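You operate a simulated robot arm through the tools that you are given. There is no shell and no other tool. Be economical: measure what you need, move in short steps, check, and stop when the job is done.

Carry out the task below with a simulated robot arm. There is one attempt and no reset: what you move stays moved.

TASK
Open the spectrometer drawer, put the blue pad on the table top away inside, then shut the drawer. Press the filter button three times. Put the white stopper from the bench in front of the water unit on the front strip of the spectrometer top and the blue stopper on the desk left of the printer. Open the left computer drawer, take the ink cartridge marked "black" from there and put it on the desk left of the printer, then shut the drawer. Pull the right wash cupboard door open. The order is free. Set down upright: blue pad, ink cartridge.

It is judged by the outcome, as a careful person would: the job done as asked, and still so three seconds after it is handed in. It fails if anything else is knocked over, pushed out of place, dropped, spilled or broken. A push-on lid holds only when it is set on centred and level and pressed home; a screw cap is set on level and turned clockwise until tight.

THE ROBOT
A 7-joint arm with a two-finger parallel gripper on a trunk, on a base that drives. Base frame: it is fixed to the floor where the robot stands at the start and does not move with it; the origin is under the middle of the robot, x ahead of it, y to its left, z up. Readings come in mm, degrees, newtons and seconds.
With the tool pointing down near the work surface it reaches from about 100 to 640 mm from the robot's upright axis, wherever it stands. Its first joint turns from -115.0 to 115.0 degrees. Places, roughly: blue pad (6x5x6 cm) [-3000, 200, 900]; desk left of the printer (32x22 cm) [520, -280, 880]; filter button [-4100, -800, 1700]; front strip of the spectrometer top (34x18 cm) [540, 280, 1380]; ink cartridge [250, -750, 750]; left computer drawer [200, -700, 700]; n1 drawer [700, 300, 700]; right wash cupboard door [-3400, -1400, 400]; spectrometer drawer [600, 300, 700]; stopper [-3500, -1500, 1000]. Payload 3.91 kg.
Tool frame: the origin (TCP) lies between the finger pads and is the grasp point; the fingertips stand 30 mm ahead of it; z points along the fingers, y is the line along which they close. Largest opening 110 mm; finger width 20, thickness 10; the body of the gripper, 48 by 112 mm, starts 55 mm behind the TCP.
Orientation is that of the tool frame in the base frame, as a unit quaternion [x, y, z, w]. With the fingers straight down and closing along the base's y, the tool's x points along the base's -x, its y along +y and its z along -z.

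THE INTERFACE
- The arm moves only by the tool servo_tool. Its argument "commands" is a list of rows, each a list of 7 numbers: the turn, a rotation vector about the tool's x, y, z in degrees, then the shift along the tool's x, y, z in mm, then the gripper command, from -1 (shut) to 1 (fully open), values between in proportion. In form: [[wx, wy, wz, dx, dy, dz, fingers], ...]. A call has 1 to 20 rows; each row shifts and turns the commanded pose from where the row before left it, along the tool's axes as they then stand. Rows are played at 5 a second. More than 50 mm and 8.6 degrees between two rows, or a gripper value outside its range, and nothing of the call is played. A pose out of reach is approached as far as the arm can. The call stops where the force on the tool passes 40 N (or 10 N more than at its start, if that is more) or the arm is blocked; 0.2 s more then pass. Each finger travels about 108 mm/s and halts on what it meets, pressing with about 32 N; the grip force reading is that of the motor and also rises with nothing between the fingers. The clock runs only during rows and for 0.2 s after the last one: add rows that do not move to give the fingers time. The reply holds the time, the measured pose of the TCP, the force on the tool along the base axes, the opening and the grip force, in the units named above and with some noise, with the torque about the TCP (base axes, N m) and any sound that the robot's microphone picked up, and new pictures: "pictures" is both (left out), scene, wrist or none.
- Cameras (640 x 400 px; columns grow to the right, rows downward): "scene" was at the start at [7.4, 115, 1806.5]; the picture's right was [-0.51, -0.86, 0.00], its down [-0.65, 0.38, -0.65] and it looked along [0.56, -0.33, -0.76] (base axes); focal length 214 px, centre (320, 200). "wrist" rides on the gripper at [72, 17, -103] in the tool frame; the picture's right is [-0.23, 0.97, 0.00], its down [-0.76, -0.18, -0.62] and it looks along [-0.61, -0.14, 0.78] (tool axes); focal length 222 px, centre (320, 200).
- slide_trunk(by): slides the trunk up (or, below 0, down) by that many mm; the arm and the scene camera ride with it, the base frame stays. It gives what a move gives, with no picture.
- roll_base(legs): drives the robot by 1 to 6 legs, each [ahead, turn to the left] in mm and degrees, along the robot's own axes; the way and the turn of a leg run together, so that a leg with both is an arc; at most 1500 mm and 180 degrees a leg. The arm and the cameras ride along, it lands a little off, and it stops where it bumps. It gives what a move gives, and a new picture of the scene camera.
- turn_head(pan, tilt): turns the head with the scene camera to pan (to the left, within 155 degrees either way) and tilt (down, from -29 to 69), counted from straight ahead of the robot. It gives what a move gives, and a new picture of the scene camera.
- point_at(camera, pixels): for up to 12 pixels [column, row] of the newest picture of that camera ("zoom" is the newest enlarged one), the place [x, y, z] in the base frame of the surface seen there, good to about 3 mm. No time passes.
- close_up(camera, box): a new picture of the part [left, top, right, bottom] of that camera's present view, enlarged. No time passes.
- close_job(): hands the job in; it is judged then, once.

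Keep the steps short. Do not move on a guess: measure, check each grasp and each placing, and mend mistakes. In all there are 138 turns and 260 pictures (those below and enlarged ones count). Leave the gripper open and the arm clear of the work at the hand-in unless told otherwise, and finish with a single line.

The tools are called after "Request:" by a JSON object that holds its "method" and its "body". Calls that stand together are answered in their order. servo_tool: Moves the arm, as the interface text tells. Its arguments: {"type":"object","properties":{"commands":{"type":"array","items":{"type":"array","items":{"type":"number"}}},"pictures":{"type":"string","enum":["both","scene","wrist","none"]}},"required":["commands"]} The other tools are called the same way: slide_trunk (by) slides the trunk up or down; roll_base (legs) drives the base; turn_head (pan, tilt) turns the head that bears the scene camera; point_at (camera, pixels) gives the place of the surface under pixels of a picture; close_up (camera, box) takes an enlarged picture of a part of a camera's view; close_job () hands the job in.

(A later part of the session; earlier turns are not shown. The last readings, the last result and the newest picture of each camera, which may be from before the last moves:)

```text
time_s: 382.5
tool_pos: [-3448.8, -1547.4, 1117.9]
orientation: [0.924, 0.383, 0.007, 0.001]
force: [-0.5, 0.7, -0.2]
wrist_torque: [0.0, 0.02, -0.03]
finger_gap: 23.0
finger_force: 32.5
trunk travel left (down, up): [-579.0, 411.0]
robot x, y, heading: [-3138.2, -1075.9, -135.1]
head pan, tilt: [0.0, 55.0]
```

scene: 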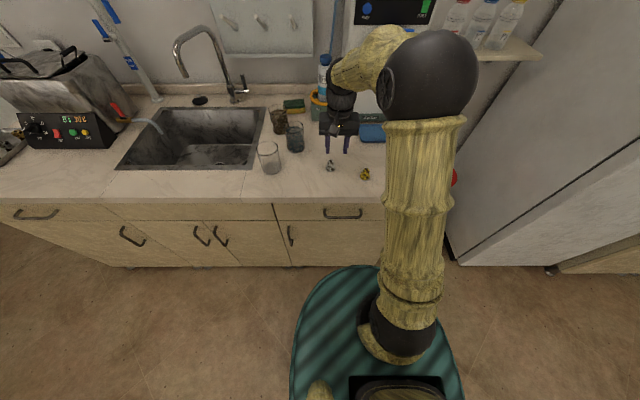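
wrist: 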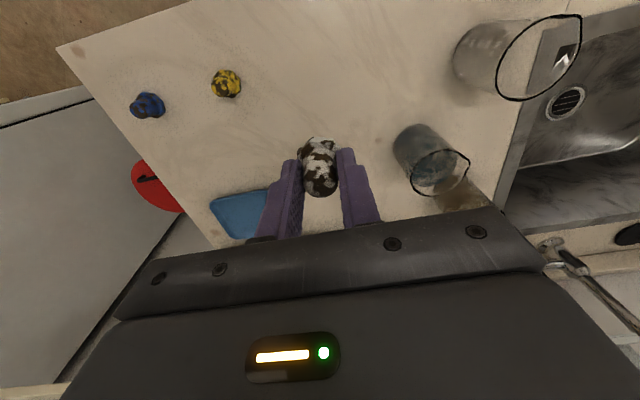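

White stopper held (gap 23). Back off, raise, and drive to the spectrometer.

Request:
{"method": "roll_base", "body": {"legs": [[-400, 0], [0, 146.8], [1350, 0], [1310, 0], [0, 33.2]]}}

Request:
{"method": "slide_trunk", "body": {"by": 370}}

```text
time_s: 411.4
tool_pos: [17.4, 353.1, 1116.5]
orientation: [-0.401, 0.916, 0.001, -0.008]
force: [-0.4, 0.5, 0.2]
wrist_torque: [-0.05, 0.01, 0.02]
finger_gap: 22.9
finger_force: 32.3
trunk travel left (down, up): [-579.0, 411.0]
robot x, y, heading: [-272.6, -137.0, 47.4]
head pan, tilt: [0.0, 55.0]
```

scene: 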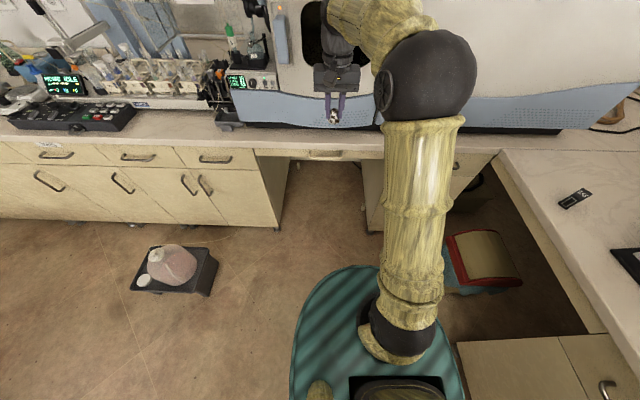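

```text
time_s: 415.0
tool_pos: [17.8, 353.2, 1486.8]
orientation: [-0.401, 0.916, 0.001, -0.008]
force: [-0.5, -1.0, 0.7]
wrist_torque: [0.02, 0.02, 0.04]
finger_gap: 22.9
finger_force: 32.2
trunk travel left (down, up): [-949.0, 41.0]
robot x, y, heading: [-268.9, -133.2, 47.5]
head pan, tilt: [0.0, 55.0]
```

Now near the spectrometer. Draw the tool in and to the right, then turn and roll in.

Request:
{"method": "servo_tool", "body": {"commands": [[0, 0, 0, 35, -40, 0, -1], [0, 0, 0, 35, -40, 0, -1], [0, 0, 0, 35, -40, 0, -1], [0, 0, 0, 35, -40, 0, -1]], "pictures": "none"}}

Request:
{"method": "roll_base", "body": {"legs": [[0, -21], [265, 0]]}}

Request:
{"method": "turn_head", "body": {"pan": 10, "tilt": 45}}

Request:
{"method": "point_at", "body": {"camera": "scene", "pixels": [[320, 200], [350, 180], [300, 170], [380, 190], [340, 150], [280, 200]]}}

```text
refused: row 1 steps farther than a row can; nothing moved
```

```text
time_s: 418.7
tool_pos: [411.1, 337.9, 1486.5]
orientation: [-0.23, 0.973, 0.002, -0.008]
force: [0.3, 1.0, -1.1]
wrist_torque: [0.0, 0.02, -0.01]
finger_gap: 22.8
finger_force: 31.9
trunk travel left (down, up): [-949.0, 41.0]
robot x, y, heading: [-35.0, -15.1, 26.4]
head pan, tilt: [0.0, 55.0]
```

scene: 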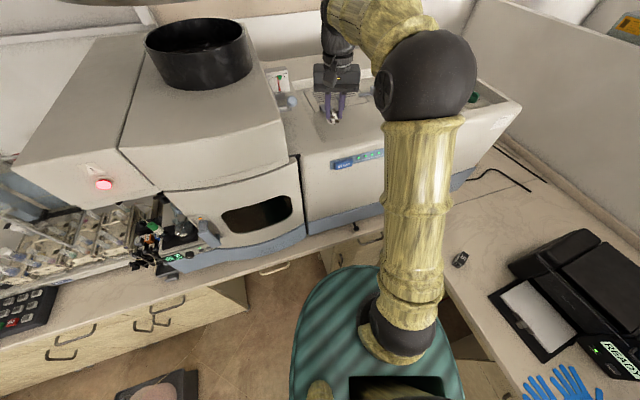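

```text
time_s: 419.4
tool_pos: [409.2, 336.8, 1488.0]
orientation: [-0.229, 0.973, 0.002, -0.006]
force: [0.0, -0.8, -0.7]
wrist_torque: [-0.01, 0.0, 0.0]
finger_gap: 22.6
finger_force: 31.7
trunk travel left (down, up): [-949.0, 41.0]
robot x, y, heading: [-35.0, -14.5, 26.7]
head pan, tilt: [10.0, 45.0]
```

scene: 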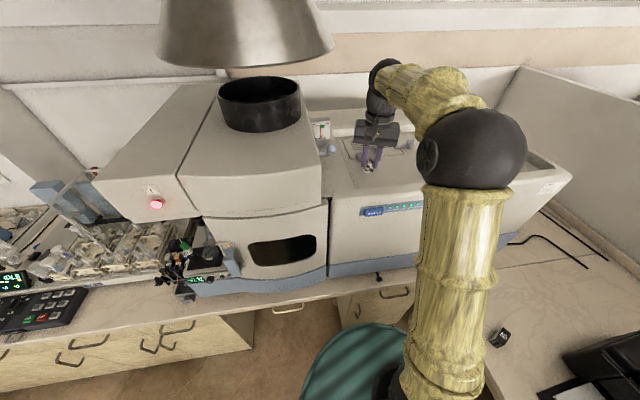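

```text
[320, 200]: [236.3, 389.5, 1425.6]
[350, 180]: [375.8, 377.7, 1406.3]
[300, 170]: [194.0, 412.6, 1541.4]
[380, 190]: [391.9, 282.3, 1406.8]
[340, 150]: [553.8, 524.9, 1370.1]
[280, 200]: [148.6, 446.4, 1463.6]
```

The tool move was refused, yet the roll left the tool safely above the spectrometer (no contact). Zoom on the spectrometer top to choose a free spot.

Request:
{"method": "close_up", "body": {"camera": "scene", "box": [300, 100, 580, 260]}}

Request:
{"method": "servo_tool", "body": {"commands": [[0, 0, 0, 20, -20, 0, -1], [0, 0, 0, 0, -40, 0, -1], [0, 0, 0, 0, -30, 0, -1], [0, 0, 0, 0, 0, 0, -1]]}}

```text
2.29 times, centred on (440, 180) of scene
```

zoom: 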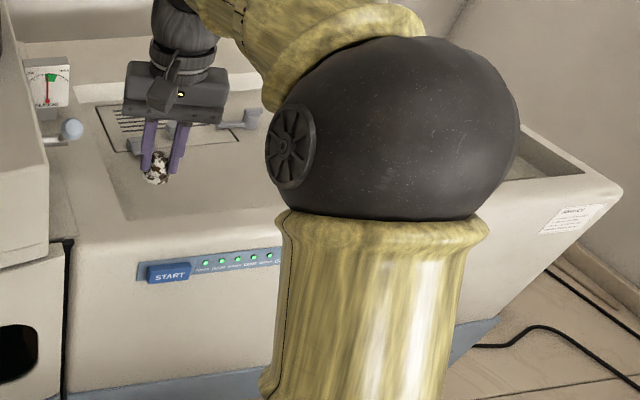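

```text
time_s: 420.4
tool_pos: [433.6, 247.7, 1486.5]
orientation: [-0.228, 0.974, 0.002, -0.007]
force: [-0.8, -0.4, 0.0]
wrist_torque: [0.0, 0.0, -0.02]
finger_gap: 22.7
finger_force: 31.5
trunk travel left (down, up): [-949.0, 41.0]
robot x, y, heading: [-35.3, -14.5, 26.6]
head pan, tilt: [10.0, 45.0]
```

scene: 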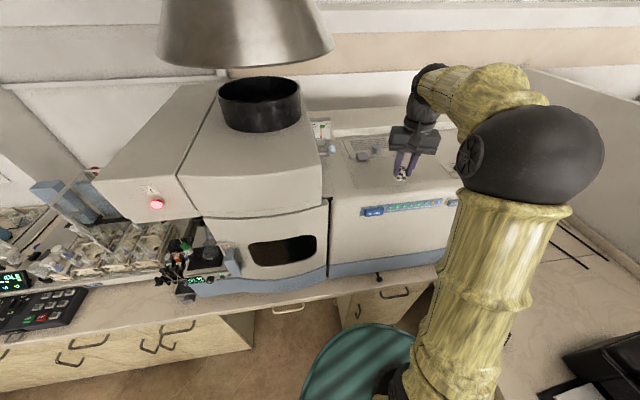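
wrist: 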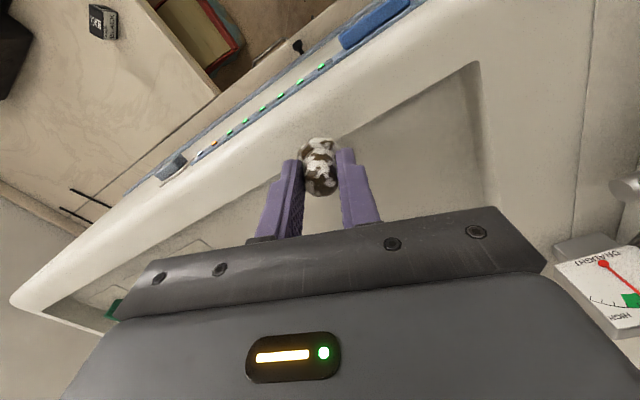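

Request:
{"method": "point_at", "body": {"camera": "wrist", "pixels": [[440, 130], [400, 130], [470, 75], [480, 180], [380, 110], [300, 120], [260, 190], [200, 240], [430, 190], [420, 80]]}}

Request:
{"method": "point_at", "body": {"camera": "scene", "pixels": [[350, 185], [375, 180], [365, 155], [345, 145], [385, 150], [340, 170], [430, 165]]}}

```text
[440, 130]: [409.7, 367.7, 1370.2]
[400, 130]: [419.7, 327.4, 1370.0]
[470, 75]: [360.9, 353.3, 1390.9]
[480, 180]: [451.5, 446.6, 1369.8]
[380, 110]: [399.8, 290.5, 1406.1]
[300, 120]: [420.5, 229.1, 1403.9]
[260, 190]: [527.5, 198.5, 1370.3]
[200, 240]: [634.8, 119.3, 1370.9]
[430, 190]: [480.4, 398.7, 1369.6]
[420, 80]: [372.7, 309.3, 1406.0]
```

```text
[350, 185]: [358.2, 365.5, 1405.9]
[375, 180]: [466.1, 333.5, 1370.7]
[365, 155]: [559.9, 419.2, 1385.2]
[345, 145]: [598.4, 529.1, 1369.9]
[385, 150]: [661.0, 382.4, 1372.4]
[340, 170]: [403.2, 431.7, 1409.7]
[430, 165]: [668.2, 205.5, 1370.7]
```

Recess floor is z=1370, starting a≈525. Roll 40 mm closer and place at about (540, 280).

Request:
{"method": "roll_base", "body": {"legs": [[40, 0]]}}

Request:
{"method": "servo_tool", "body": {"commands": [[0, 0, 0, -35, -9, 0, -1], [0, 0, 0, -34, -9, 0, -1], [0, 0, 0, 0, 0, 25, -1], [0, 0, 0, 0, 0, 20, -1], [0, 0, 0, 0, 0, 0, -1]]}}

```text
time_s: 421.3
tool_pos: [469.6, 266.0, 1484.6]
orientation: [-0.229, 0.973, 0.002, -0.008]
force: [-0.4, 0.8, 0.1]
wrist_torque: [-0.05, 0.07, 0.01]
finger_gap: 22.7
finger_force: 32.9
trunk travel left (down, up): [-949.0, 41.0]
robot x, y, heading: [-1.9, 4.5, 26.5]
head pan, tilt: [10.0, 45.0]
```

scene: 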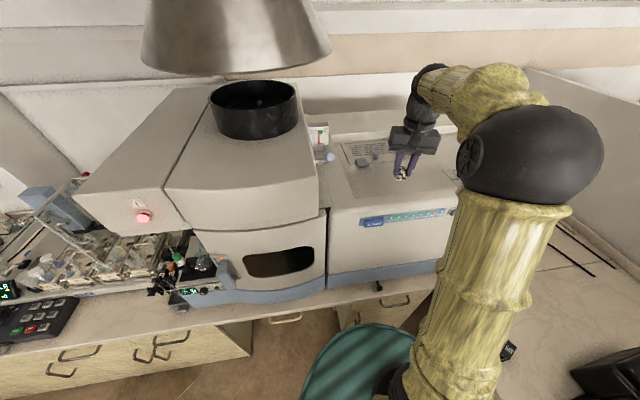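

```text
time_s: 422.5
tool_pos: [535.8, 279.7, 1440.1]
orientation: [-0.229, 0.973, 0.003, -0.007]
force: [-0.3, 0.4, -0.1]
wrist_torque: [0.05, 0.0, -0.01]
finger_gap: 22.8
finger_force: 31.8
trunk travel left (down, up): [-949.0, 41.0]
robot x, y, heading: [0.4, 8.5, 26.7]
head pan, tilt: [10.0, 45.0]
```

scene: 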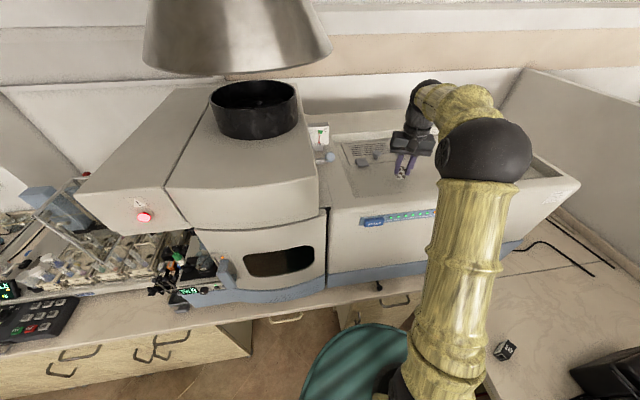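
wrist: 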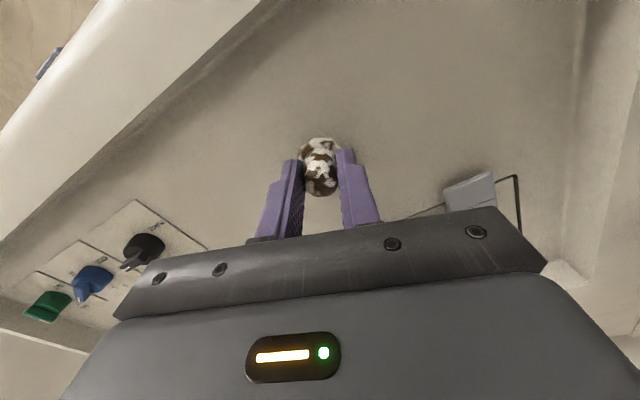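

The spot is clear, level recess floor. Lower to contact.

Request:
{"method": "servo_tool", "body": {"commands": [[0, 0, 0, 0, 0, 14, -1], [0, 0, 0, 0, 0, 8, -1], [0, 0, 0, 0, 0, 3, -1], [0, 0, 0, 0, 0, 2, -1], [0, 0, 0, 0, 0, 2, -1], [0, 0, 0, 0, 0, 0, -1]], "pictures": "none"}}

```text
time_s: 423.9
tool_pos: [535.3, 280.1, 1414.1]
orientation: [-0.229, 0.974, 0.002, -0.005]
force: [4.7, 1.7, 25.6]
wrist_torque: [0.14, -0.28, -0.01]
finger_gap: 22.3
finger_force: 32.1
trunk travel left (down, up): [-949.0, 41.0]
robot x, y, heading: [3.2, 4.9, 26.7]
head pan, tilt: [10.0, 45.0]
```

Firm contact. Ease up 2 mm, open, lift.

Request:
{"method": "servo_tool", "body": {"commands": [[0, 0, 0, 0, 0, -2.5, -1], [0, 0, 0, 0, 0, 0, -0.4], [0, 0, 0, 0, 0, 0, -0.2], [0, 0, 0, 0, 0, 0, -0.2], [0, 0, 0, 0, 0, -15, -0.2], [0, 0, 0, 0, 0, -30, -0.2], [0, 0, 0, 0, 0, -40, -0.2]], "pictures": "wrist"}}

```text
time_s: 425.5
tool_pos: [537.1, 280.2, 1501.1]
orientation: [-0.229, 0.973, 0.002, -0.007]
force: [-0.6, -0.6, 0.1]
wrist_torque: [-0.04, 0.01, 0.0]
finger_gap: 43.8
finger_force: 0.1
trunk travel left (down, up): [-949.0, 41.0]
robot x, y, heading: [-1.6, 4.1, 26.4]
head pan, tilt: [10.0, 45.0]
```

wrist: 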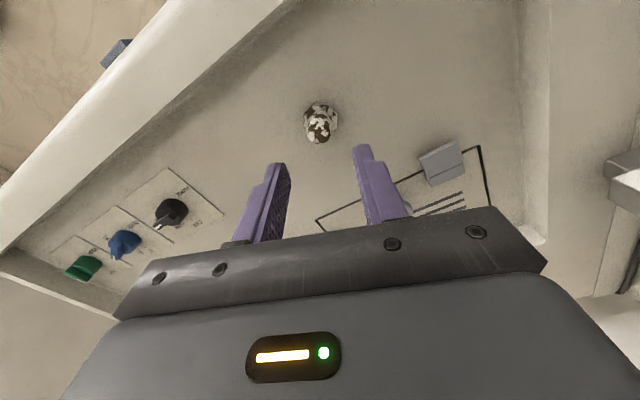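

White stopper stands on the front strip. Return to the bench for the blue one.

Request:
{"method": "roll_base", "body": {"legs": [[-330, 0]]}}

Request:
{"method": "slide_trunk", "body": {"by": -370}}

Request:
{"method": "roll_base", "body": {"legs": [[0, 167], [1350, 0], [1310, 0], [0, 31.5]]}}

```text
time_s: 428.0
tool_pos: [242.2, 132.4, 1499.8]
orientation: [-0.229, 0.973, 0.002, -0.006]
force: [-0.3, -0.3, 0.5]
wrist_torque: [-0.01, 0.01, 0.01]
finger_gap: 44.0
finger_force: 0.0
trunk travel left (down, up): [-949.0, 41.0]
robot x, y, heading: [-297.6, -140.4, 26.5]
head pan, tilt: [10.0, 45.0]
```

scene: 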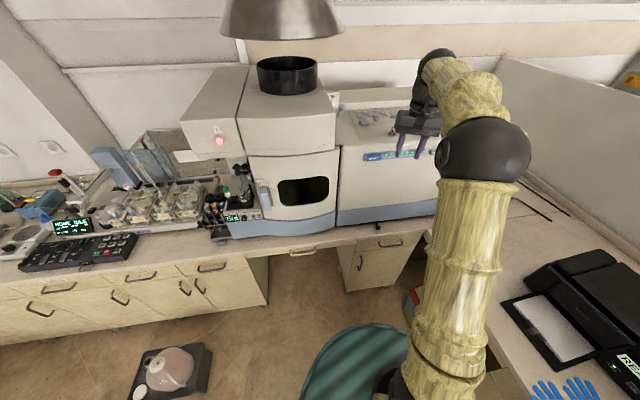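

```text
time_s: 431.5
tool_pos: [242.4, 132.3, 1131.4]
orientation: [-0.228, 0.974, 0.002, -0.008]
force: [0.2, -0.4, -0.4]
wrist_torque: [0.0, 0.04, -0.04]
finger_gap: 44.0
finger_force: 0.1
trunk travel left (down, up): [-579.0, 411.0]
robot x, y, heading: [-291.7, -145.4, 26.7]
head pan, tilt: [10.0, 45.0]
```

```text
time_s: 458.8
tool_pos: [-3313.3, -1143.2, 1130.2]
orientation: [0.928, 0.373, 0.008, 0.001]
force: [0.7, 0.3, -0.1]
wrist_torque: [0.03, 0.01, -0.03]
finger_gap: 43.9
finger_force: 0.0
trunk travel left (down, up): [-579.0, 411.0]
robot x, y, heading: [-2882.7, -721.3, -135.8]
head pan, tilt: [10.0, 45.0]
```

scene: 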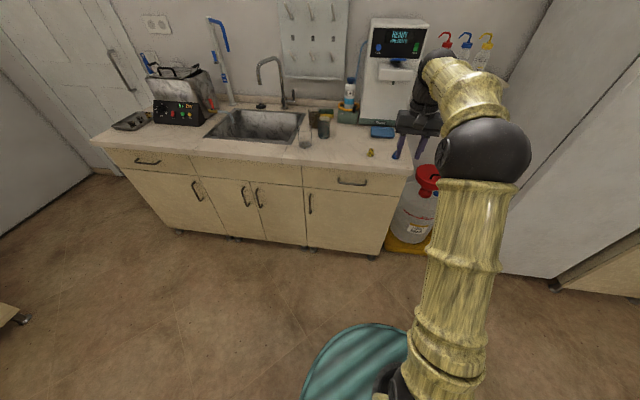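

At the bench again. Draw the tool back and right toward the blue stopper's line, then roll in 420 mm and look.

Request:
{"method": "servo_tool", "body": {"commands": [[0, 0, 0, 35, -20, 0, -0.2], [0, 0, 0, 35, -20, 0, -0.2], [0, 0, 0, 30, -20, 0, -0.2], [0, 0, 0, 0, 0, 40, -0.2], [0, 0, 0, 0, 0, 40, -0.2], [0, 0, 0, 0, 0, 40, -0.2]], "pictures": "none"}}

Request:
{"method": "roll_base", "body": {"legs": [[420, 0.8]]}}

Request:
{"method": "servo_tool", "body": {"commands": [[0, 0, 0, 0, 0, 0, -0.2]], "pictures": "wrist"}}

```text
time_s: 460.2
tool_pos: [-3281.7, -1031.5, 1009.0]
orientation: [0.927, 0.374, 0.007, 0.0]
force: [0.1, 0.0, 0.0]
wrist_torque: [0.05, 0.02, -0.01]
finger_gap: 43.8
finger_force: 0.1
trunk travel left (down, up): [-579.0, 411.0]
robot x, y, heading: [-2885.6, -717.0, -136.2]
head pan, tilt: [10.0, 45.0]
```

```text
time_s: 463.2
tool_pos: [-3578.9, -1332.4, 1009.3]
orientation: [0.925, 0.38, 0.008, 0.001]
force: [-0.1, 0.6, -0.1]
wrist_torque: [-0.05, 0.0, -0.01]
finger_gap: 44.0
finger_force: 0.0
trunk travel left (down, up): [-579.0, 411.0]
robot x, y, heading: [-3185.1, -1013.5, -135.1]
head pan, tilt: [10.0, 45.0]
```

scene: 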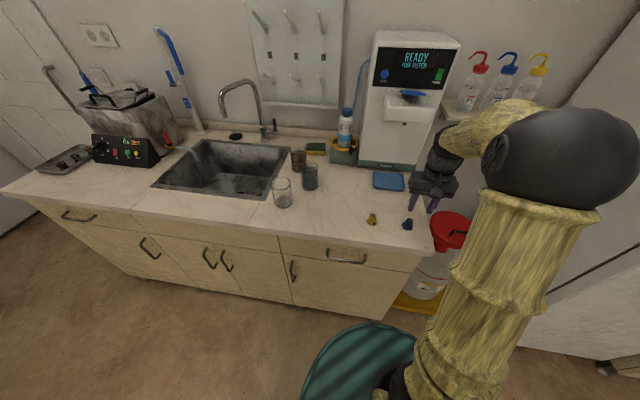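

```text
time_s: 463.6
tool_pos: [-3579.2, -1332.4, 1009.9]
orientation: [0.925, 0.379, 0.007, 0.001]
force: [0.7, -0.5, 0.1]
wrist_torque: [0.01, 0.0, 0.02]
finger_gap: 43.7
finger_force: 0.0
trunk travel left (down, up): [-579.0, 411.0]
robot x, y, heading: [-3183.0, -1018.1, -134.9]
head pan, tilt: [10.0, 45.0]
```

wrist: 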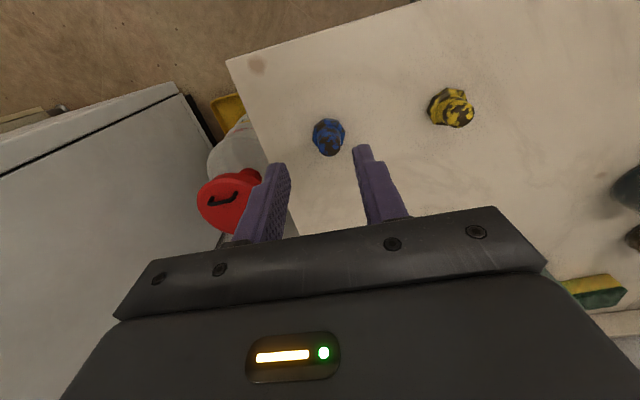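

Request:
{"method": "point_at", "body": {"camera": "wrist", "pixels": [[329, 147], [329, 151], [322, 143], [337, 143], [328, 120], [316, 136], [343, 133]]}}

Request:
{"method": "close_up", "body": {"camera": "scene", "box": [260, 220, 420, 320]}}

Request:
{"method": "point_at", "body": {"camera": "zoom", "pixels": [[128, 165], [132, 200], [137, 240], [150, 200], [130, 130], [430, 230], [140, 330], [600, 180], [118, 300]]}}

```text
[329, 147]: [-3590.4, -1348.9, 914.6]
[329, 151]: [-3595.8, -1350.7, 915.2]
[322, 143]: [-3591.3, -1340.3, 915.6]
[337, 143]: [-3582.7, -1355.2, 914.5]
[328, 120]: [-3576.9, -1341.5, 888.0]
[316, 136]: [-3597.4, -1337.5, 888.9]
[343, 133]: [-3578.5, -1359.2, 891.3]
```

```text
4.00 times, centred on (340, 270) of scene
```

zoom: 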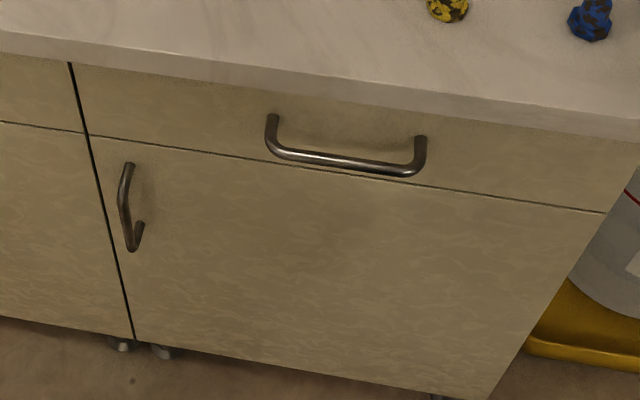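

```text
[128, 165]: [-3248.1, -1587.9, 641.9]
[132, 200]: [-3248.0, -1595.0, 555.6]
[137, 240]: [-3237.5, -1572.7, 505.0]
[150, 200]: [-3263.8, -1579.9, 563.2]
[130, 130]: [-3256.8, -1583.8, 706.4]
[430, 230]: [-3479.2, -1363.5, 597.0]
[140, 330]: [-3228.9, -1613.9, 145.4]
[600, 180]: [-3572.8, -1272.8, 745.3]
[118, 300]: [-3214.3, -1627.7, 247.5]
```

Blue stopper centre ≈(−3589, −1348). Move over, descend, grip and lift.

Request:
{"method": "servo_tool", "body": {"commands": [[0, 0, 0, -17.9, 4.2, 0, -0.2], [0, 0, 0, 0, 0, 40, -0.2], [0, 0, 0, 0, 0, 35, -0.2], [0, 0, 0, 0, 0, 13, -0.2], [0, 0, 0, 0, 0, 0, -0.2], [0, 0, 0, 0, 0, 0, -0.5], [0, 0, 0, 0, 0, 0, -1], [0, 0, 0, 0, 0, 0, -1], [0, 0, 0, 0, 0, 0, -1]], "pictures": "wrist"}}

Request:
{"method": "servo_tool", "body": {"commands": [[0, 0, 0, 0, 0, -20, -1], [0, 0, 0, 0, 0, -40, -1], [0, 0, 0, 0, 0, -45, -1], [0, 0, 0, 0, 0, -45, -1], [0, 0, 0, 0, 0, -45, -1]], "pictures": "wrist"}}

```text
time_s: 465.6
tool_pos: [-3586.9, -1346.8, 921.7]
orientation: [0.925, 0.38, 0.007, 0.001]
force: [0.6, 0.1, -0.6]
wrist_torque: [0.04, 0.03, -0.01]
finger_gap: 21.9
finger_force: 32.6
trunk travel left (down, up): [-579.0, 411.0]
robot x, y, heading: [-3184.8, -1012.4, -135.2]
head pan, tilt: [10.0, 45.0]
```

wrist: 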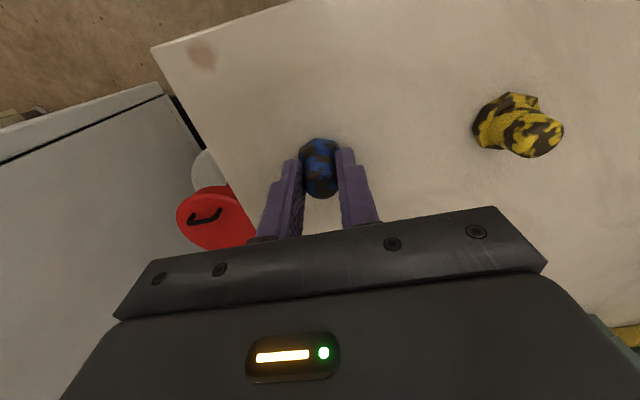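

```text
time_s: 466.8
tool_pos: [-3591.9, -1346.9, 1117.2]
orientation: [0.926, 0.379, 0.009, 0.0]
force: [0.0, 0.0, 0.7]
wrist_torque: [0.03, -0.02, 0.03]
finger_gap: 21.8
finger_force: 31.9
trunk travel left (down, up): [-579.0, 411.0]
robot x, y, heading: [-3182.4, -1013.1, -135.2]
head pan, tilt: [10.0, 45.0]
```

wrist: 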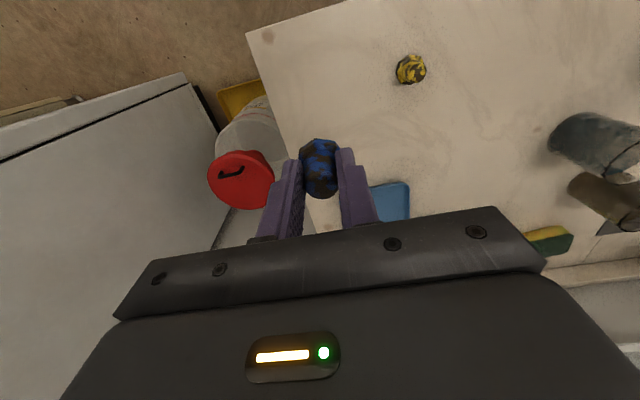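

Blue stopper held (gap 21.9). Drive back to the desk corner.

Request:
{"method": "roll_base", "body": {"legs": [[-400, 0], [0, 148.2], [1450, 0], [1380, 0], [0, -24]]}}

Request:
{"method": "servo_tool", "body": {"commands": [[0, 0, 0, 0, 0, 0, -1]], "pictures": "wrist"}}

```text
time_s: 496.0
tool_pos: [381.9, -344.3, 1115.8]
orientation: [0.115, 0.993, 0.005, -0.006]
force: [-0.6, 0.5, -0.7]
wrist_torque: [0.01, 0.0, 0.01]
finger_gap: 21.3
finger_force: 31.7
trunk travel left (down, up): [-579.0, 411.0]
robot x, y, heading: [-115.0, -180.1, -13.0]
head pan, tilt: [10.0, 45.0]
```

scene: 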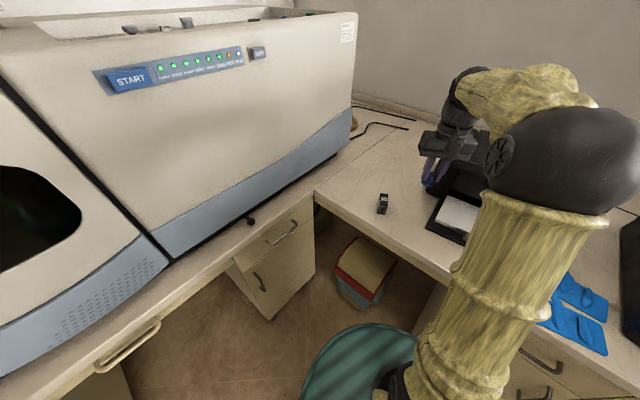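

```text
time_s: 496.4
tool_pos: [381.7, -343.3, 1116.5]
orientation: [0.115, 0.993, 0.005, -0.007]
force: [-0.7, -0.2, 0.2]
wrist_torque: [-0.02, 0.02, -0.02]
finger_gap: 21.2
finger_force: 31.9
trunk travel left (down, up): [-579.0, 411.0]
robot x, y, heading: [-115.0, -174.0, -12.9]
head pan, tilt: [10.0, 45.0]
```

wrist: 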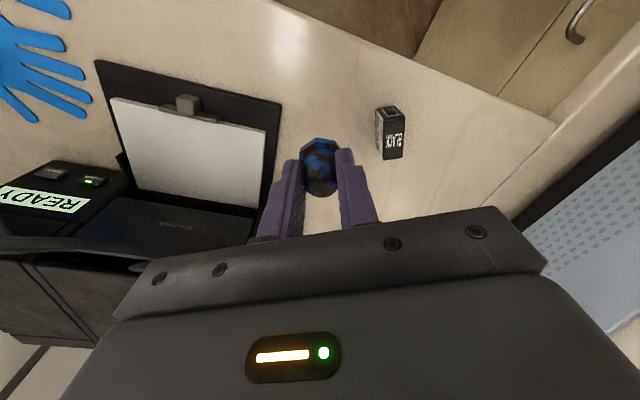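

Arm can reach from here. Move above a free spot (505, −205), ~78 mm from the cartridge, and descend to 20 mm above the desk.

Request:
{"method": "servo_tool", "body": {"commands": [[0, 0, 0, 0, 40, 0, -1], [0, 0, 0, -22, 41, 0, -1], [0, 0, 0, -22, 41, 0, -1], [0, 0, 0, -22, 41, 0, -1], [0, 0, 0, -22.6, 0, 0, -1], [0, 0, 0, 0, 0, 40, -1], [0, 0, 0, 0, 0, 40, -1], [0, 0, 0, 0, 0, 40, -1], [0, 0, 0, 0, 0, 40, -1], [0, 0, 0, 0, 0, 14, -1], [0, 0, 0, 0, 0, 0, -1]]}}

```text
time_s: 498.8
tool_pos: [503.5, -204.1, 941.5]
orientation: [0.115, 0.993, 0.004, -0.006]
force: [0.2, 0.0, -0.2]
wrist_torque: [0.03, 0.01, -0.03]
finger_gap: 21.2
finger_force: 31.3
trunk travel left (down, up): [-579.0, 411.0]
robot x, y, heading: [-114.9, -174.5, -13.1]
head pan, tilt: [10.0, 45.0]
```

scene: 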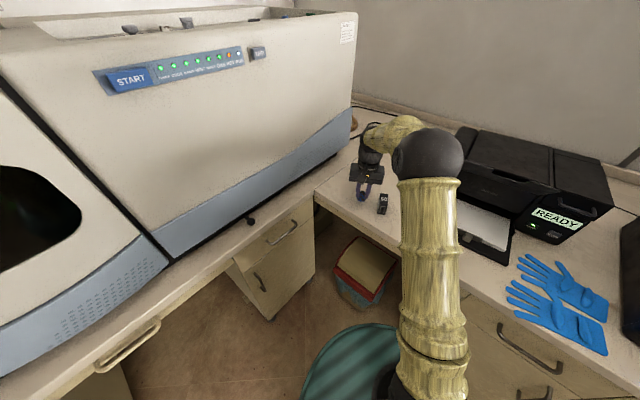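
wrist: 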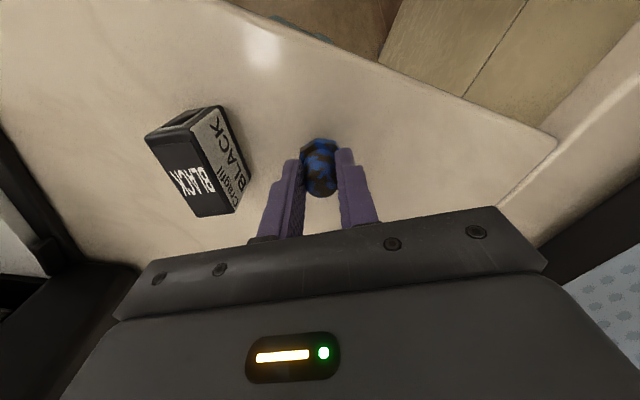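

Clear of the cartridge. Lower to contact, then release and lift.

Request:
{"method": "servo_tool", "body": {"commands": [[0, 0, 0, 0, 0, 12, -1], [0, 0, 0, 0, 0, 5, -1], [0, 0, 0, 0, 0, 2, -1], [0, 0, 0, 0, 0, 2, -1], [0, 0, 0, 0, 0, 0, -1]], "pictures": "none"}}

```text
time_s: 500.0
tool_pos: [503.1, -202.8, 923.6]
orientation: [0.116, 0.993, 0.005, -0.003]
force: [-0.4, 0.0, 21.7]
wrist_torque: [0.01, -0.15, 0.0]
finger_gap: 21.1
finger_force: 32.0
trunk travel left (down, up): [-579.0, 411.0]
robot x, y, heading: [-115.4, -178.9, -13.1]
head pan, tilt: [10.0, 45.0]
```

Request:
{"method": "servo_tool", "body": {"commands": [[0, 0, 0, 0, 0, -2, -1], [0, 0, 0, 0, 0, 0, -0.5], [0, 0, 0, 0, 0, 0, -0.3], [0, 0, 0, 0, 0, 0, -0.3], [0, 0, 0, 0, 0, -15, -0.3], [0, 0, 0, 0, 0, -40, -0.3], [0, 0, 0, 0, 0, -45, -0.3], [0, 0, 0, 0, 0, -45, -0.3], [0, 0, 0, 0, 0, -45, -0.3]], "pictures": "wrist"}}

```text
time_s: 502.0
tool_pos: [504.1, -204.7, 1113.6]
orientation: [0.114, 0.993, 0.004, -0.007]
force: [-0.6, 0.5, 0.1]
wrist_torque: [-0.01, 0.04, -0.02]
finger_gap: 38.4
finger_force: 0.1
trunk travel left (down, up): [-579.0, 411.0]
robot x, y, heading: [-116.2, -178.6, -13.1]
head pan, tilt: [10.0, 45.0]
```

wrist: 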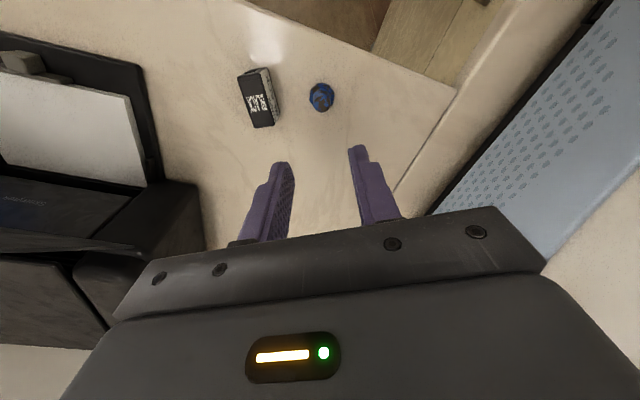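

Both items stand on the desk. Now the cupboard door: drive back to the wash bench, standing left of the door's swing.

Request:
{"method": "roll_base", "body": {"legs": [[-300, 0], [0, -142.5], [1300, 0], [1244, 0], [0, 20.5]]}}

Request:
{"method": "servo_tool", "body": {"commands": [[-4.62, -4.62, 4.62, 0, 0, 0, -0.3], [-4.62, -4.62, 4.62, 0, 0, 0, -0.3], [-4.62, -4.62, 4.62, 0, 0, 0, -0.3], [-4.62, -4.62, 4.62, 0, 0, 0, -0.3], [-4.62, -4.62, 4.62, 0, 0, 0, -0.3], [-4.62, -4.62, 4.62, 0, 0, 0, -0.3], [-4.62, -4.62, 4.62, 0, 0, 0, -0.3], [-4.62, -4.62, 4.62, 0, 0, 0, -0.3], [-4.62, -4.62, 4.62, 0, 0, 0, -0.3], [-4.62, -4.62, 4.62, 0, 0, 0, -0.3], [-4.62, -4.62, 4.62, 0, 0, 0, -0.3], [-4.62, -4.62, 4.62, 0, 0, 0, -0.3], [-4.62, -4.62, 4.62, 0, 0, 0, -0.3], [-4.62, -4.62, 4.62, 0, 0, 0, -0.3], [-4.62, -4.62, 4.62, 0, 0, 0, -0.3]], "pictures": "scene"}}

```text
time_s: 528.6
tool_pos: [-3084.1, -1688.3, 1112.1]
orientation: [0.924, 0.381, 0.007, 0.001]
force: [0.7, -0.7, 0.5]
wrist_torque: [0.02, 0.04, -0.03]
finger_gap: 38.6
finger_force: 0.1
trunk travel left (down, up): [-579.0, 411.0]
robot x, y, heading: [-2729.9, -1177.2, -134.8]
head pan, tilt: [10.0, 45.0]
```

scene: 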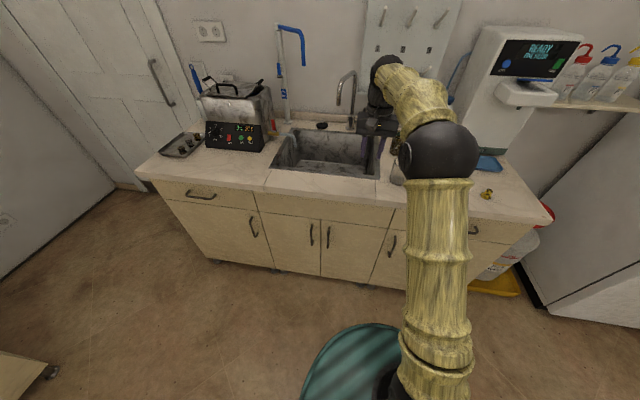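

```text
time_s: 531.8
tool_pos: [-3084.1, -1689.9, 1112.4]
orientation: [0.654, -0.277, -0.268, 0.651]
force: [0.6, -0.1, -0.6]
wrist_torque: [-0.01, -0.01, 0.0]
finger_gap: 38.5
finger_force: 0.0
trunk travel left (down, up): [-579.0, 411.0]
robot x, y, heading: [-2726.0, -1179.2, -135.2]
head pan, tilt: [10.0, 45.0]
```

scene: 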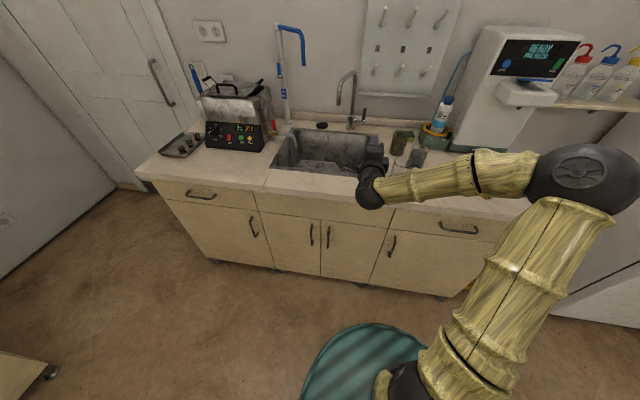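

Retract from over the bench, shift right, roll the gripper so it closes sideways, then lower to handle height.

Request:
{"method": "servo_tool", "body": {"commands": [[0, 0, 0, -31, 0, -28, -0.1], [0, 0, 0, -31, 0, -28, -0.1], [0, 0, 0, -31, 0, -28, -0.1], [0, 0, 0, -31, 0, -28, -0.1], [0, 0, 0, -31, 0, -28, -0.1], [0, 0, 0, -31, 0, -28, -0.1], [0, 0, -8.2, 0, 0, 0, -0.1], [0, 0, -8.2, 0, 0, 0, -0.1], [0, 0, -8.2, 0, 0, 0, -0.1], [0, 0, -8.2, 0, 0, 0, -0.1], [0, 0, -8.2, 0, 0, 0, -0.1], [0, 0, -8.2, 0, 0, 0, -0.1], [0, 0, -8.2, 0, 0, 0, -0.1], [0, 0, -8.2, 0, 0, 0, -0.1], [0, 0, -8.2, 0, 0, 0, -0.1], [0, 0, -8.2, 0, 0, 0, -0.1], [0, 0, -8.0, 0, 0, 0, -0.1]], "pictures": "none"}}

Request:
{"method": "slide_trunk", "body": {"by": -400}}

Request:
{"method": "slide_trunk", "body": {"by": -137}}

Request:
{"method": "servo_tool", "body": {"commands": [[0, 0, 0, 0, 0, 0, -0.1]]}}

```text
time_s: 535.4
tool_pos: [-3133.4, -1465.0, 1141.9]
orientation: [0.659, 0.269, -0.649, 0.268]
force: [0.3, 0.5, 0.5]
wrist_torque: [0.0, -0.02, -0.04]
finger_gap: 49.7
finger_force: 0.0
out of reach, approached as far as the arm can: row 4, 5, 6
trunk travel left (down, up): [-579.0, 411.0]
robot x, y, heading: [-2728.3, -1181.1, -134.9]
head pan, tilt: [10.0, 45.0]
```

```text
time_s: 539.2
tool_pos: [-3134.1, -1465.2, 741.4]
orientation: [0.658, 0.27, -0.649, 0.271]
force: [-0.2, -0.3, 0.6]
wrist_torque: [0.0, -0.03, 0.02]
finger_gap: 49.5
finger_force: 0.0
trunk travel left (down, up): [-179.0, 811.0]
robot x, y, heading: [-2724.4, -1178.1, -135.0]
head pan, tilt: [10.0, 45.0]
```

```text
time_s: 540.9
tool_pos: [-3134.8, -1465.8, 605.7]
orientation: [0.659, 0.268, -0.649, 0.27]
force: [-0.2, -0.4, -0.3]
wrist_torque: [0.0, -0.01, -0.01]
finger_gap: 49.7
finger_force: 0.1
trunk travel left (down, up): [-42.0, 948.0]
robot x, y, heading: [-2730.6, -1178.0, -135.1]
head pan, tilt: [10.0, 45.0]
```

```text
time_s: 541.3
tool_pos: [-3135.3, -1464.3, 604.0]
orientation: [0.659, 0.269, -0.648, 0.27]
force: [1.0, -0.2, -0.5]
wrist_torque: [-0.01, -0.01, 0.02]
finger_gap: 49.6
finger_force: 0.1
trunk travel left (down, up): [-42.0, 948.0]
robot x, y, heading: [-2731.6, -1176.4, -135.0]
head pan, tilt: [10.0, 45.0]
```

scene: 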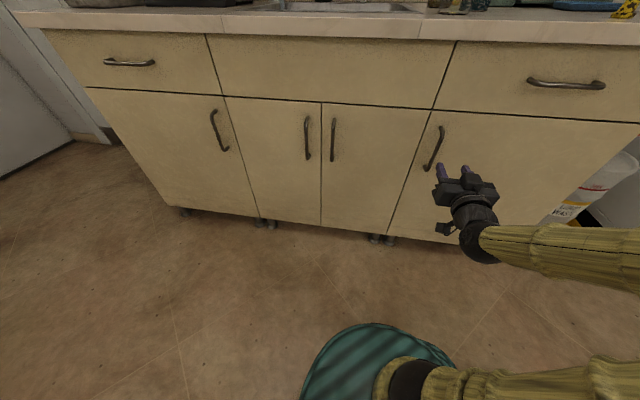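
wrist: 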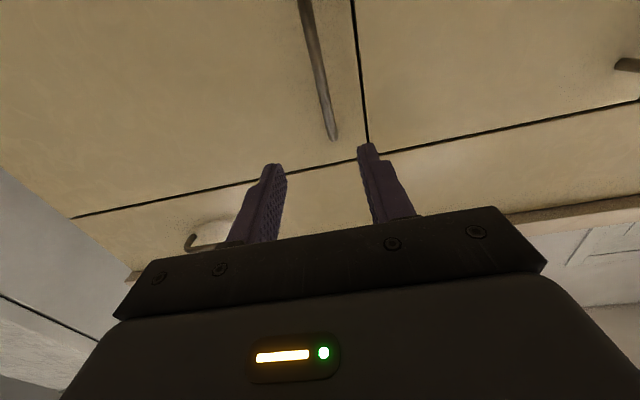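

Measure the handle bar.

Request:
{"method": "point_at", "body": {"camera": "wrist", "pixels": [[311, 40], [320, 80], [328, 115], [345, 60], [335, 138]]}}

Request:
{"method": "point_at", "body": {"camera": "scene", "pixels": [[441, 140], [437, 150], [433, 158], [425, 170], [460, 150], [630, 140], [440, 108]]}}

```text
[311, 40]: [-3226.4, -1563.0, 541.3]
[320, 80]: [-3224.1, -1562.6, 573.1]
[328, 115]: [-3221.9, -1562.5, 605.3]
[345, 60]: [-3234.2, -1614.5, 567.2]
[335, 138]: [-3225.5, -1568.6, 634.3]
```

```text
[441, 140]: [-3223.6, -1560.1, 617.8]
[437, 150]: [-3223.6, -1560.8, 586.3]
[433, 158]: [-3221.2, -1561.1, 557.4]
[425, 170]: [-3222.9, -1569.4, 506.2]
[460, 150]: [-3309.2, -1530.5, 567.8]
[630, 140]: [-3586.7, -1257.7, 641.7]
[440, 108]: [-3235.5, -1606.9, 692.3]
```

Bar at a≈−3389, l≈1175, z 506–635. Advance and grip it.

Request:
{"method": "servo_tool", "body": {"commands": [[0, 0, 0, 16, 3, 33, -0.1], [0, 0, 0, 16, 3.7, 33, -0.1], [0, 0, 0, 0, 0, 33, -0.1], [0, 0, 0, 0, 0, 30, -0.1], [0, 0, 0, 0, 0, 0, -0.1], [0, 0, 0, 0, 0, 0, -1], [0, 0, 0, 0, 0, 0, -1], [0, 0, 0, 0, 0, 0, -1]]}}

```text
time_s: 543.1
tool_pos: [-3221.7, -1562.4, 571.6]
orientation: [0.658, 0.27, -0.648, 0.271]
force: [2.0, -3.0, -2.6]
wrist_torque: [0.15, 0.56, 0.05]
finger_gap: 11.3
finger_force: 44.9
trunk travel left (down, up): [-42.0, 948.0]
robot x, y, heading: [-2726.4, -1178.9, -134.8]
head pan, tilt: [10.0, 45.0]
```

scene: 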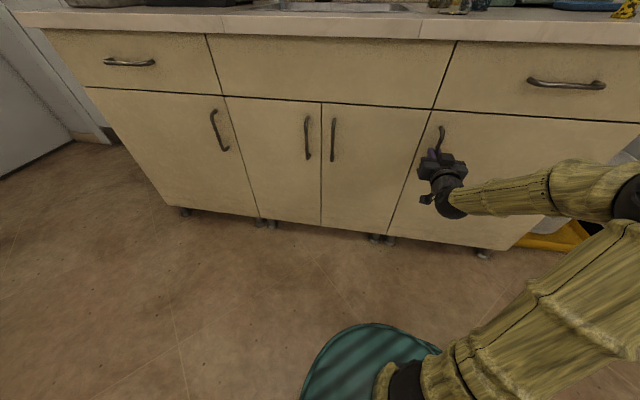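
wrist: 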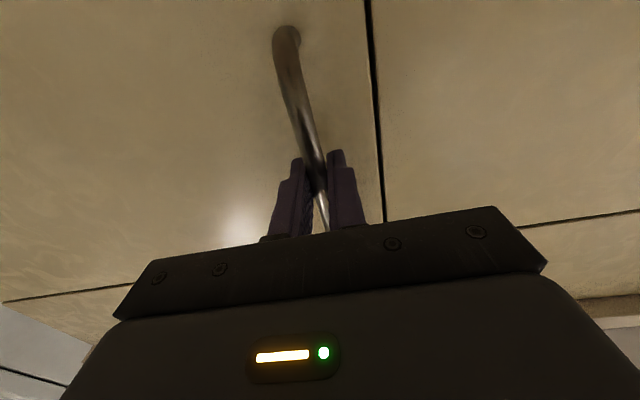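

Gripped. Swing the door along its arc: 5 steps of 4°.

Request:
{"method": "servo_tool", "body": {"commands": [[-4, 0, 0, 0, -4, -32.5, -1], [-4, 0, 0, 0, -4, -32.5, -1], [-4, 0, 0, 0, -4, -32.5, -1], [-4, 0, 0, 0, -4, -32.5, -1], [-4, 0, 0, 0, -4, -32.5, -1], [0, 0, 0, 0, 0, 0, -1]], "pictures": "scene"}}

```text
time_s: 544.5
tool_pos: [-3140.0, -1419.8, 573.3]
orientation: [0.604, 0.377, -0.59, 0.38]
force: [-4.8, 1.3, -21.9]
wrist_torque: [0.56, 0.68, -0.04]
finger_gap: 11.4
finger_force: 44.7
trunk travel left (down, up): [-42.0, 948.0]
robot x, y, heading: [-2728.7, -1179.9, -135.3]
head pan, tilt: [10.0, 45.0]
```

scene: 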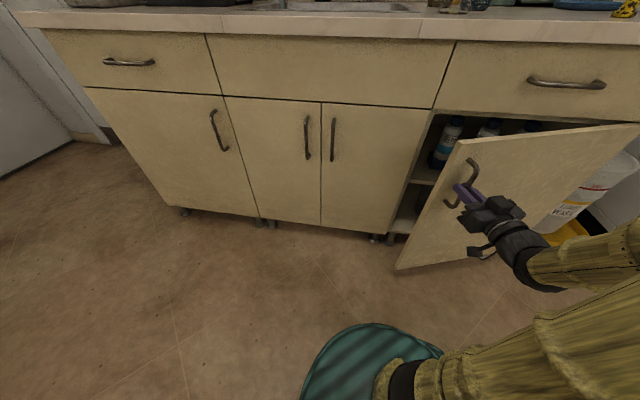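

The door swings open about 20°. Continue.

Request:
{"method": "servo_tool", "body": {"commands": [[-4, 0, 0, 0, -4, -32.5, -1], [-4, 0, 0, 0, -4, -32.5, -1], [-4, 0, 0, 0, -4, -32.5, -1], [-4, 0, 0, 0, -4, -32.5, -1], [-4, 0, 0, 0, -4, -32.5, -1], [-4, 0, 0, 0, -4, -32.5, -1], [0, 0, 0, 0, 0, 0, -1]], "pictures": "scene"}}

```text
time_s: 546.1
tool_pos: [-3111.9, -1227.8, 572.0]
orientation: [0.513, 0.492, -0.5, 0.496]
force: [3.4, 0.4, -37.0]
wrist_torque: [0.62, 0.94, 0.0]
finger_gap: 11.4
finger_force: 44.5
trunk travel left (down, up): [-42.0, 948.0]
robot x, y, heading: [-2728.4, -1178.5, -135.2]
head pan, tilt: [10.0, 45.0]
```

scene: 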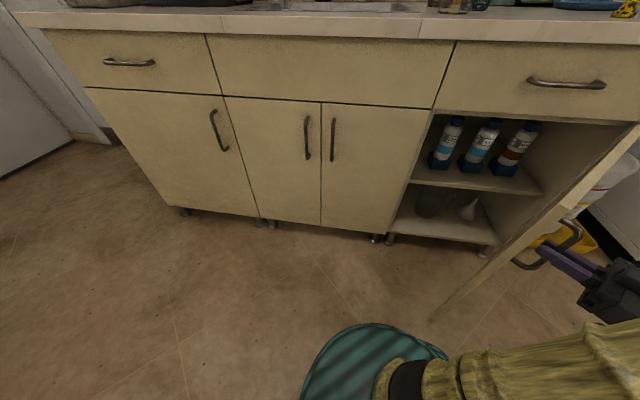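

44° open now. Ease the vertical strain and continue.

Request:
{"method": "servo_tool", "body": {"commands": [[0, 0, 0, 3, 0, 0, -1], [-4, 0, 0, 0, -4, -32.5, -1], [-4, 0, 0, 0, -4, -32.5, -1], [-4, 0, 0, 0, -4, -32.5, -1], [-4, 0, 0, 0, -4, -32.5, -1], [-4, 0, 0, 0, -4, -32.5, -1], [-4, 0, 0, 0, -4, -32.5, -1], [0, 0, 0, 0, 0, 0, -1]], "pictures": "scene"}}

```text
time_s: 547.7
tool_pos: [-3161.8, -1042.0, 570.9]
orientation: [0.393, 0.585, -0.39, 0.592]
force: [14.6, 5.9, 9.5]
wrist_torque: [-1.18, 0.23, 0.21]
finger_gap: 11.3
finger_force: 45.1
out of reach, approached as far as the arm can: row 7
trunk travel left (down, up): [-42.0, 948.0]
robot x, y, heading: [-2732.2, -1179.1, -135.0]
head pan, tilt: [10.0, 45.0]
stopped in row 8: the force on the tool passed its limit at 62 N (the readings are from after the stop); the commanded pose is now the measured one
```

scene: 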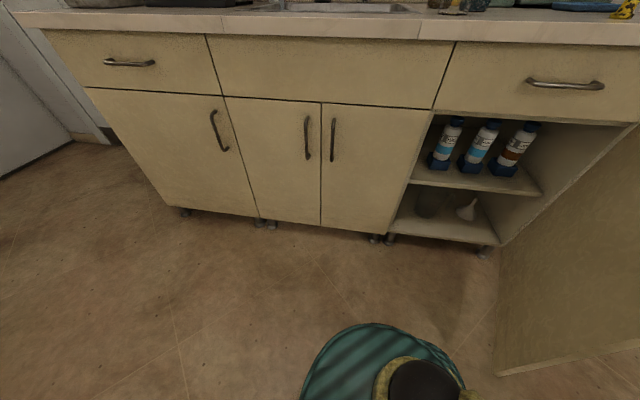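

The door stands about 67° open. Release and withdraw the fingers straight off the bar.

Request:
{"method": "servo_tool", "body": {"commands": [[0, 0, 0, 0, 0, 0, -0.1], [0, 0, 0, 0, 0, 0, 0.1], [0, 0, 0, 0, 0, -15, 0.1], [0, 0, 0, 0, 0, -15, 0.1], [0, 0, 0, 0, 0, -15, 0.1], [0, 0, 0, 0, 0, -15, 0.1], [0, 0, 0, 0, 0, 0, 0.1]]}}

```text
time_s: 549.3
tool_pos: [-3180.2, -1025.7, 568.8]
orientation: [0.396, 0.584, -0.39, 0.592]
force: [0.0, -0.3, -0.6]
wrist_torque: [-0.01, 0.01, 0.0]
finger_gap: 60.4
finger_force: 0.0
out of reach, approached as far as the arm can: row 3, 4, 5, 6
trunk travel left (down, up): [-42.0, 948.0]
robot x, y, heading: [-2729.8, -1182.5, -135.1]
head pan, tilt: [10.0, 45.0]
```

scene: 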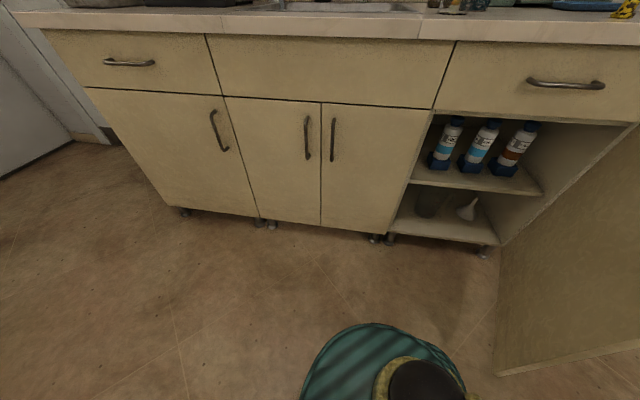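
wrist: 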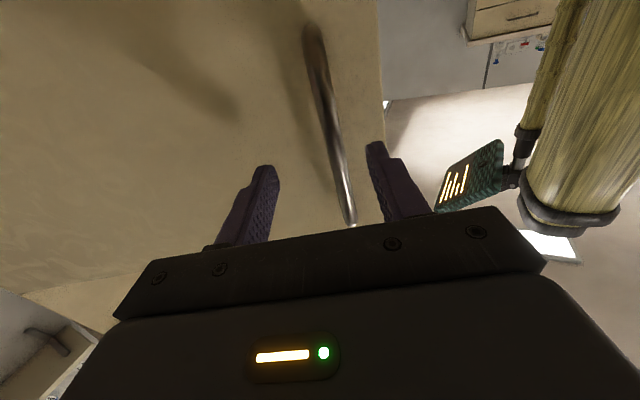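

The arm can't retract further, but turning the base right carries the tool off the bar. Open fully, turn −3°, then −6°.

Request:
{"method": "servo_tool", "body": {"commands": [[0, 0, 0, 0, 0, 0, 0.6], [0, 0, 0, 0, 0, 0, 1], [0, 0, 0, 0, 0, 0, 1]], "pictures": "none"}}

Request:
{"method": "roll_base", "body": {"legs": [[0, -3.5]]}}

Request:
{"method": "servo_tool", "body": {"commands": [[0, 0, 0, 0, 0, 0, 1]], "pictures": "wrist"}}

```text
time_s: 550.1
tool_pos: [-3181.9, -1026.2, 569.2]
orientation: [0.396, 0.584, -0.39, 0.592]
force: [-0.2, -0.5, 0.0]
wrist_torque: [0.06, 0.0, 0.0]
finger_gap: 110.0
finger_force: 0.1
trunk travel left (down, up): [-42.0, 948.0]
robot x, y, heading: [-2731.1, -1176.5, -135.0]
head pan, tilt: [10.0, 45.0]
```

```text
time_s: 551.0
tool_pos: [-3172.7, -1000.5, 569.3]
orientation: [0.413, 0.571, -0.408, 0.58]
force: [0.5, 0.7, -0.4]
wrist_torque: [-0.01, 0.01, -0.01]
finger_gap: 110.0
finger_force: 0.1
trunk travel left (down, up): [-42.0, 948.0]
robot x, y, heading: [-2729.0, -1178.9, -138.9]
head pan, tilt: [10.0, 45.0]
```

scene: 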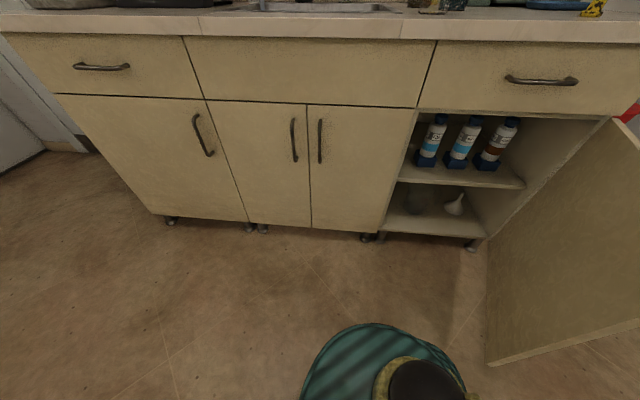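

```text
time_s: 551.4
tool_pos: [-3171.8, -999.5, 569.4]
orientation: [0.414, 0.571, -0.408, 0.58]
force: [-0.2, 0.5, 0.5]
wrist_torque: [-0.03, 0.0, 0.0]
finger_gap: 110.2
finger_force: 0.0
trunk travel left (down, up): [-42.0, 948.0]
robot x, y, heading: [-2726.9, -1176.7, -138.7]
head pan, tilt: [10.0, 45.0]
```

wrist: 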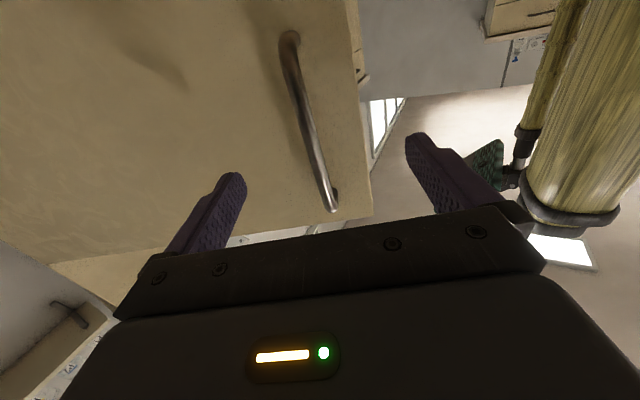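

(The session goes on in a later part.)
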